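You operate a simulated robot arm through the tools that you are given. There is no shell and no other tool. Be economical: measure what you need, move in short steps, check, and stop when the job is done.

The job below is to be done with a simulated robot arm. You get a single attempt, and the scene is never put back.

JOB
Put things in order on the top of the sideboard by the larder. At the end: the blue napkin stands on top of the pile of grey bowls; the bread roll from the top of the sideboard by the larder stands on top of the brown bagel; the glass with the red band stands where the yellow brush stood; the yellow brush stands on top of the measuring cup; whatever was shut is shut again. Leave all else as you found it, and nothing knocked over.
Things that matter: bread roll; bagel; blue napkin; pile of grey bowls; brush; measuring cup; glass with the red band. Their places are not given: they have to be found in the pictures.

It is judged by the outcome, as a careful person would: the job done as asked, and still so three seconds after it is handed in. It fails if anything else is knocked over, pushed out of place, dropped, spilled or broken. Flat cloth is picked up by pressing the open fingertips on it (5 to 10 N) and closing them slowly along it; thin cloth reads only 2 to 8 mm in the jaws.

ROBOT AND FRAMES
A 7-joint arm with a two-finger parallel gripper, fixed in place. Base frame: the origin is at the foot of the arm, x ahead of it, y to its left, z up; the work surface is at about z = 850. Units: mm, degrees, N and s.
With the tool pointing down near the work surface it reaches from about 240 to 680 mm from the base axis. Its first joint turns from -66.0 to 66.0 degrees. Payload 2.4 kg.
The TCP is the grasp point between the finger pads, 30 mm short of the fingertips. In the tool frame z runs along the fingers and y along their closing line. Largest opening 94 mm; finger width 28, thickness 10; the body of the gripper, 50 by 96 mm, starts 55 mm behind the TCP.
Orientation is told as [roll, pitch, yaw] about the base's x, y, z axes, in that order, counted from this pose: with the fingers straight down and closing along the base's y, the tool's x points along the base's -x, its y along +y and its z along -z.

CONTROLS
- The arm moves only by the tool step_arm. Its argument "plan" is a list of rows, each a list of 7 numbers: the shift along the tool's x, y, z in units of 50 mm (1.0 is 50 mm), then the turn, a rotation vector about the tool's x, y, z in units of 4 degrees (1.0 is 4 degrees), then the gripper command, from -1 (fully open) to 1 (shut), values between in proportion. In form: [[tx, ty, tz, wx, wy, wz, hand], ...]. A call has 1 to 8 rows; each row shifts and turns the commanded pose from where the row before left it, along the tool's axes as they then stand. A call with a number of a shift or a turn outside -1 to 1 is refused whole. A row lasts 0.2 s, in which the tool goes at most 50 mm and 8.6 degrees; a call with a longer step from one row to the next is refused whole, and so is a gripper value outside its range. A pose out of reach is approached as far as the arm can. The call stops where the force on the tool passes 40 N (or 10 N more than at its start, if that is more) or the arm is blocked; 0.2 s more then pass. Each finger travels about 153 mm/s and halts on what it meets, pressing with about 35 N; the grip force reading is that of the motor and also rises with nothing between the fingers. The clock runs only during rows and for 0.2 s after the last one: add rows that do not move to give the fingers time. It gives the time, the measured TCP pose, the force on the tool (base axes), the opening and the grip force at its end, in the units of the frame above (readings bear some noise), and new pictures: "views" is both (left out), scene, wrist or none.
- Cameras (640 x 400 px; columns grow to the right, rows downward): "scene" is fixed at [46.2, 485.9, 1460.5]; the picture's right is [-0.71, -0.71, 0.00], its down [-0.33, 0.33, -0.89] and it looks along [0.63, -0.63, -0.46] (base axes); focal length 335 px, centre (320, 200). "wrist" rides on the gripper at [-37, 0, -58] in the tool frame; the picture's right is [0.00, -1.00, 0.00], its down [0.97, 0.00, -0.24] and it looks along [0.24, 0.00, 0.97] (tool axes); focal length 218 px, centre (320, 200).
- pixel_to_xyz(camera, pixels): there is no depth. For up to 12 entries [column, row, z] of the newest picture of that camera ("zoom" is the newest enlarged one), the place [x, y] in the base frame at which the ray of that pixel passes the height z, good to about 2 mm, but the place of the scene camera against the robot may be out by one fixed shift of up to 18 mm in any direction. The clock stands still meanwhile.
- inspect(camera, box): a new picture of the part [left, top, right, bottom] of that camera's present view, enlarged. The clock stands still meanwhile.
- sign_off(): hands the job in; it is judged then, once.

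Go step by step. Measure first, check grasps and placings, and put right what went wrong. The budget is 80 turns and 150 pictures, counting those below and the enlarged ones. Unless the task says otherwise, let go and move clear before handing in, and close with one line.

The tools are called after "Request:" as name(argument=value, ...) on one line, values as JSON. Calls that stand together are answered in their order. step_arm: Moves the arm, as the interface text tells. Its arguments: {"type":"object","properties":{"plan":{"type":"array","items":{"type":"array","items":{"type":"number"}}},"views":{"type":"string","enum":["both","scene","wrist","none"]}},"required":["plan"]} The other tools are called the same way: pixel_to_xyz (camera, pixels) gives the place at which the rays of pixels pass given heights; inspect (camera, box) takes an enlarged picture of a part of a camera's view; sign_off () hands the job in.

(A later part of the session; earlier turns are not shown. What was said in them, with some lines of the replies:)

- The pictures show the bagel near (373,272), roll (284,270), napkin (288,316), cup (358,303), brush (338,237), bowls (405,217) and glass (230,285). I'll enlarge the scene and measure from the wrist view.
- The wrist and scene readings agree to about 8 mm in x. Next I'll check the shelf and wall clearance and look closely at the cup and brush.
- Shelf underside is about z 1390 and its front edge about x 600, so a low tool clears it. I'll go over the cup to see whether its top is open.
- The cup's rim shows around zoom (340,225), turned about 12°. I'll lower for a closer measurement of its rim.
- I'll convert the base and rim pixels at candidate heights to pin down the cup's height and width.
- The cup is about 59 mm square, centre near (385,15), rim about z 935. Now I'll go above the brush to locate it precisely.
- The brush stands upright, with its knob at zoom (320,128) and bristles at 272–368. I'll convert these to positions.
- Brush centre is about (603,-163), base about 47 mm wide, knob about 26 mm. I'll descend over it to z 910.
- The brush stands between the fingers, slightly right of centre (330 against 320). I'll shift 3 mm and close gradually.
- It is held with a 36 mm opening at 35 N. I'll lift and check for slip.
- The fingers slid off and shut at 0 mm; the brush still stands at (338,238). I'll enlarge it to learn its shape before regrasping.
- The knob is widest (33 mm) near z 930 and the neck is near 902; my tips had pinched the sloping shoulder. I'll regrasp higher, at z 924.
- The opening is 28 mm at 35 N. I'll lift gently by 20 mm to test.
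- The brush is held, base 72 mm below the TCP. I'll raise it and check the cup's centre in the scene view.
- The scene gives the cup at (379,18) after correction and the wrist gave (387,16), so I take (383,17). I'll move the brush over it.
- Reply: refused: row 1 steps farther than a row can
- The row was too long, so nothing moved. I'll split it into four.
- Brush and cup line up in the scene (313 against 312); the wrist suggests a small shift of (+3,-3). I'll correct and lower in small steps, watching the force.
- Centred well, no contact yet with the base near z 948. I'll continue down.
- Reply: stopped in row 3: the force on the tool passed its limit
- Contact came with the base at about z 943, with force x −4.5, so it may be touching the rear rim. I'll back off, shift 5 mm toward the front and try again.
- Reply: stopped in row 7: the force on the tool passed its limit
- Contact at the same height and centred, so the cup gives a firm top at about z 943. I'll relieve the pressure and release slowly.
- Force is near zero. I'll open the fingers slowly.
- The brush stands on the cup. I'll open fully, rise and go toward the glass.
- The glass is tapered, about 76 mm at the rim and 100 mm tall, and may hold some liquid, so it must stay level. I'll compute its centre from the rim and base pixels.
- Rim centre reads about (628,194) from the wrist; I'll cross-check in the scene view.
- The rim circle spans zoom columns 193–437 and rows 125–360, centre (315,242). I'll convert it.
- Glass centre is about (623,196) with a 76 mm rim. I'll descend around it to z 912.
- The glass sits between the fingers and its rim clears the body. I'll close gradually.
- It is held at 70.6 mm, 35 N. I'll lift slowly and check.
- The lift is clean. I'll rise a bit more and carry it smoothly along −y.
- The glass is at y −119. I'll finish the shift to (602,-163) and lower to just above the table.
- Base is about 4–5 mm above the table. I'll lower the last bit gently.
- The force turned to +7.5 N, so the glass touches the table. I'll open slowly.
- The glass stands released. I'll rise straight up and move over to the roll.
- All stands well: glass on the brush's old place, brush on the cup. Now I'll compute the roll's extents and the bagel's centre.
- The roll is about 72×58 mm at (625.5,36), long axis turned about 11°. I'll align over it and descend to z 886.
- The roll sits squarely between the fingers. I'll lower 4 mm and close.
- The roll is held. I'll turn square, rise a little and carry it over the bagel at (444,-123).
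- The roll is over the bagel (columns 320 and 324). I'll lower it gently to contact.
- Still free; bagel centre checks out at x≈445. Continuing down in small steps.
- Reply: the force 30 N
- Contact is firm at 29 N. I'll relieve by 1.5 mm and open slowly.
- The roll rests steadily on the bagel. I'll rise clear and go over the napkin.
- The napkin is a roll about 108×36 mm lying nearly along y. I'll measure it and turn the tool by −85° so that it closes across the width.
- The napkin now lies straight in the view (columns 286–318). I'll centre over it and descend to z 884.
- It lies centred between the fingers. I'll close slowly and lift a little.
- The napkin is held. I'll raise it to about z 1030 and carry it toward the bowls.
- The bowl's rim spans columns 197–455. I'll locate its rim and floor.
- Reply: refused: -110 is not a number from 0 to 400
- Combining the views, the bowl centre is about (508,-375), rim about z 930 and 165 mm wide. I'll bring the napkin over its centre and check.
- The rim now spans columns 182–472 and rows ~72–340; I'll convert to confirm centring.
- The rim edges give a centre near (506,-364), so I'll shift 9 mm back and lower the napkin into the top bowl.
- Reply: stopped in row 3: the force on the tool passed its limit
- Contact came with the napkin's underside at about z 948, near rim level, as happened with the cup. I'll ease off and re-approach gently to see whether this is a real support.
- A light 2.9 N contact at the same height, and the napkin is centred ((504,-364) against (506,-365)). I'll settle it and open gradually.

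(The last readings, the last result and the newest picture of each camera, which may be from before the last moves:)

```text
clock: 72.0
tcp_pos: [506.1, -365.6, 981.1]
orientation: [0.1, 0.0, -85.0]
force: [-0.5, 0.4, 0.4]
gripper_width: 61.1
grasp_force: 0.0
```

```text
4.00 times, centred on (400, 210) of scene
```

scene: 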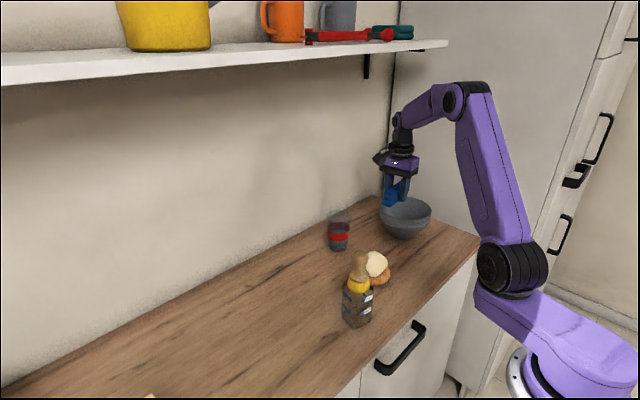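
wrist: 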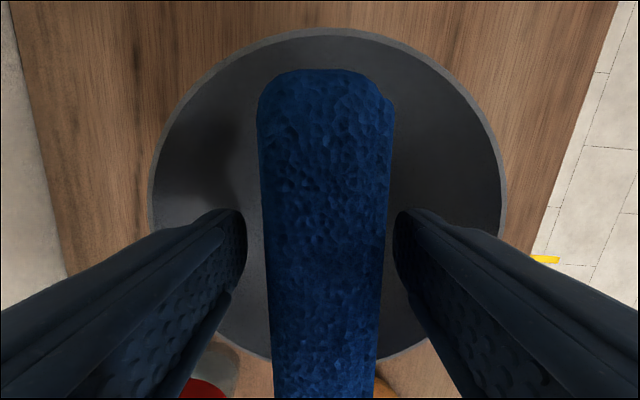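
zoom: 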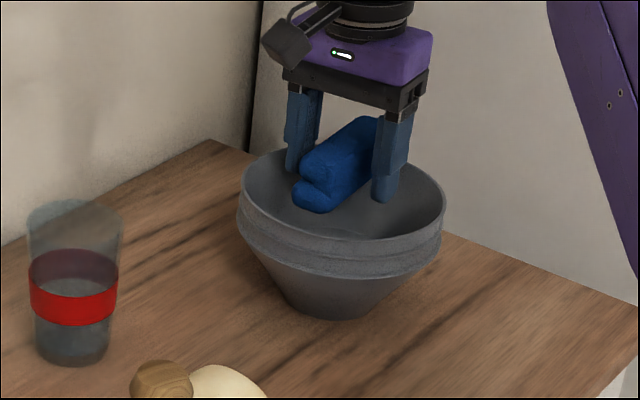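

The napkin stays in place after release. I'll open fully, rise straight up and look over the whole scene.

Request:
step_arm(plan=[[0, 0, 0, 0, 0, 0, -0.7], [0, 0, -0.3, 0, 0, 0, -0.7], [0, 0, -0.6, 0, 0, 0, -0.7], [0, 0, -0.9, 0, 0, 0, -0.7], [0.3, -0.8, -0.3, 0, 0, 0, -0.7], [0.3, -0.8, -0.3, 0, 0, 0, -0.7], [0.3, -0.8, 0, 0, 0, 0, -0.7], [0, 0, 0, 0, 0, 0, -0.7]])

Request:
inspect(camera="scene", box=[290, 170, 450, 340])

```text
clock: 73.8
tcp_pos: [381.7, -328.6, 1100.3]
orientation: [0.0, 0.0, -85.0]
force: [-0.1, -0.8, 0.0]
gripper_width: 80.1
grasp_force: 0.1
```

scene: 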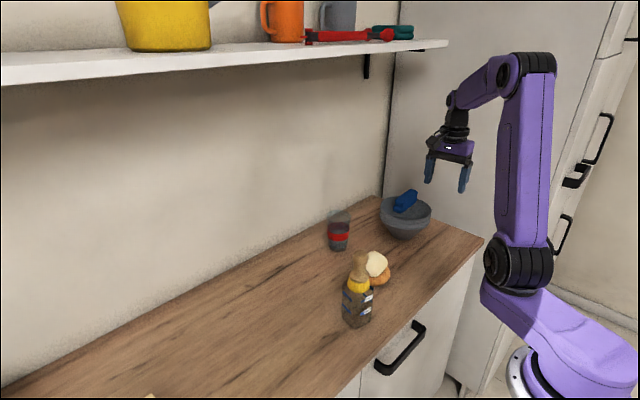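
wrist: 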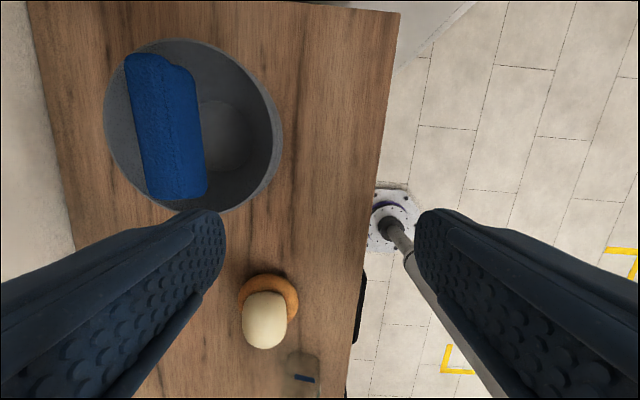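

```text
2.35 times, centred on (370, 255) of scene
```

zoom: 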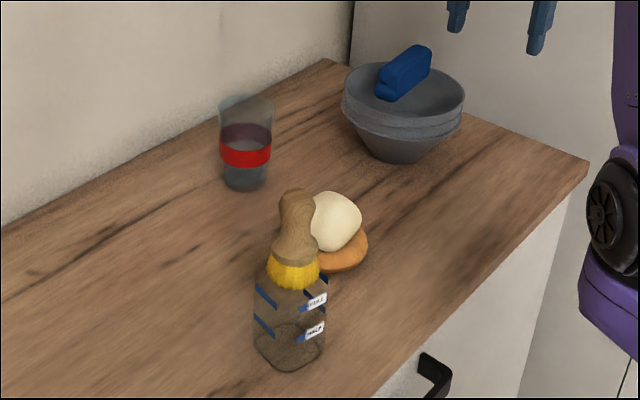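

The wide view shows the napkin on the bowls, the roll on the bagel, the brush on the cup and the glass on the brush's old place. All are steady and the arm is clear, so I'm handing in.

Request:
sign_off()

```text
The job is handed in.
```

The sideboard is in order and handed in: the napkin is on the bowls, the roll on the bagel, the brush on the measuring cup and the glass where the brush stood. Nothing was knocked over, and nothing that was shut had to be opened.
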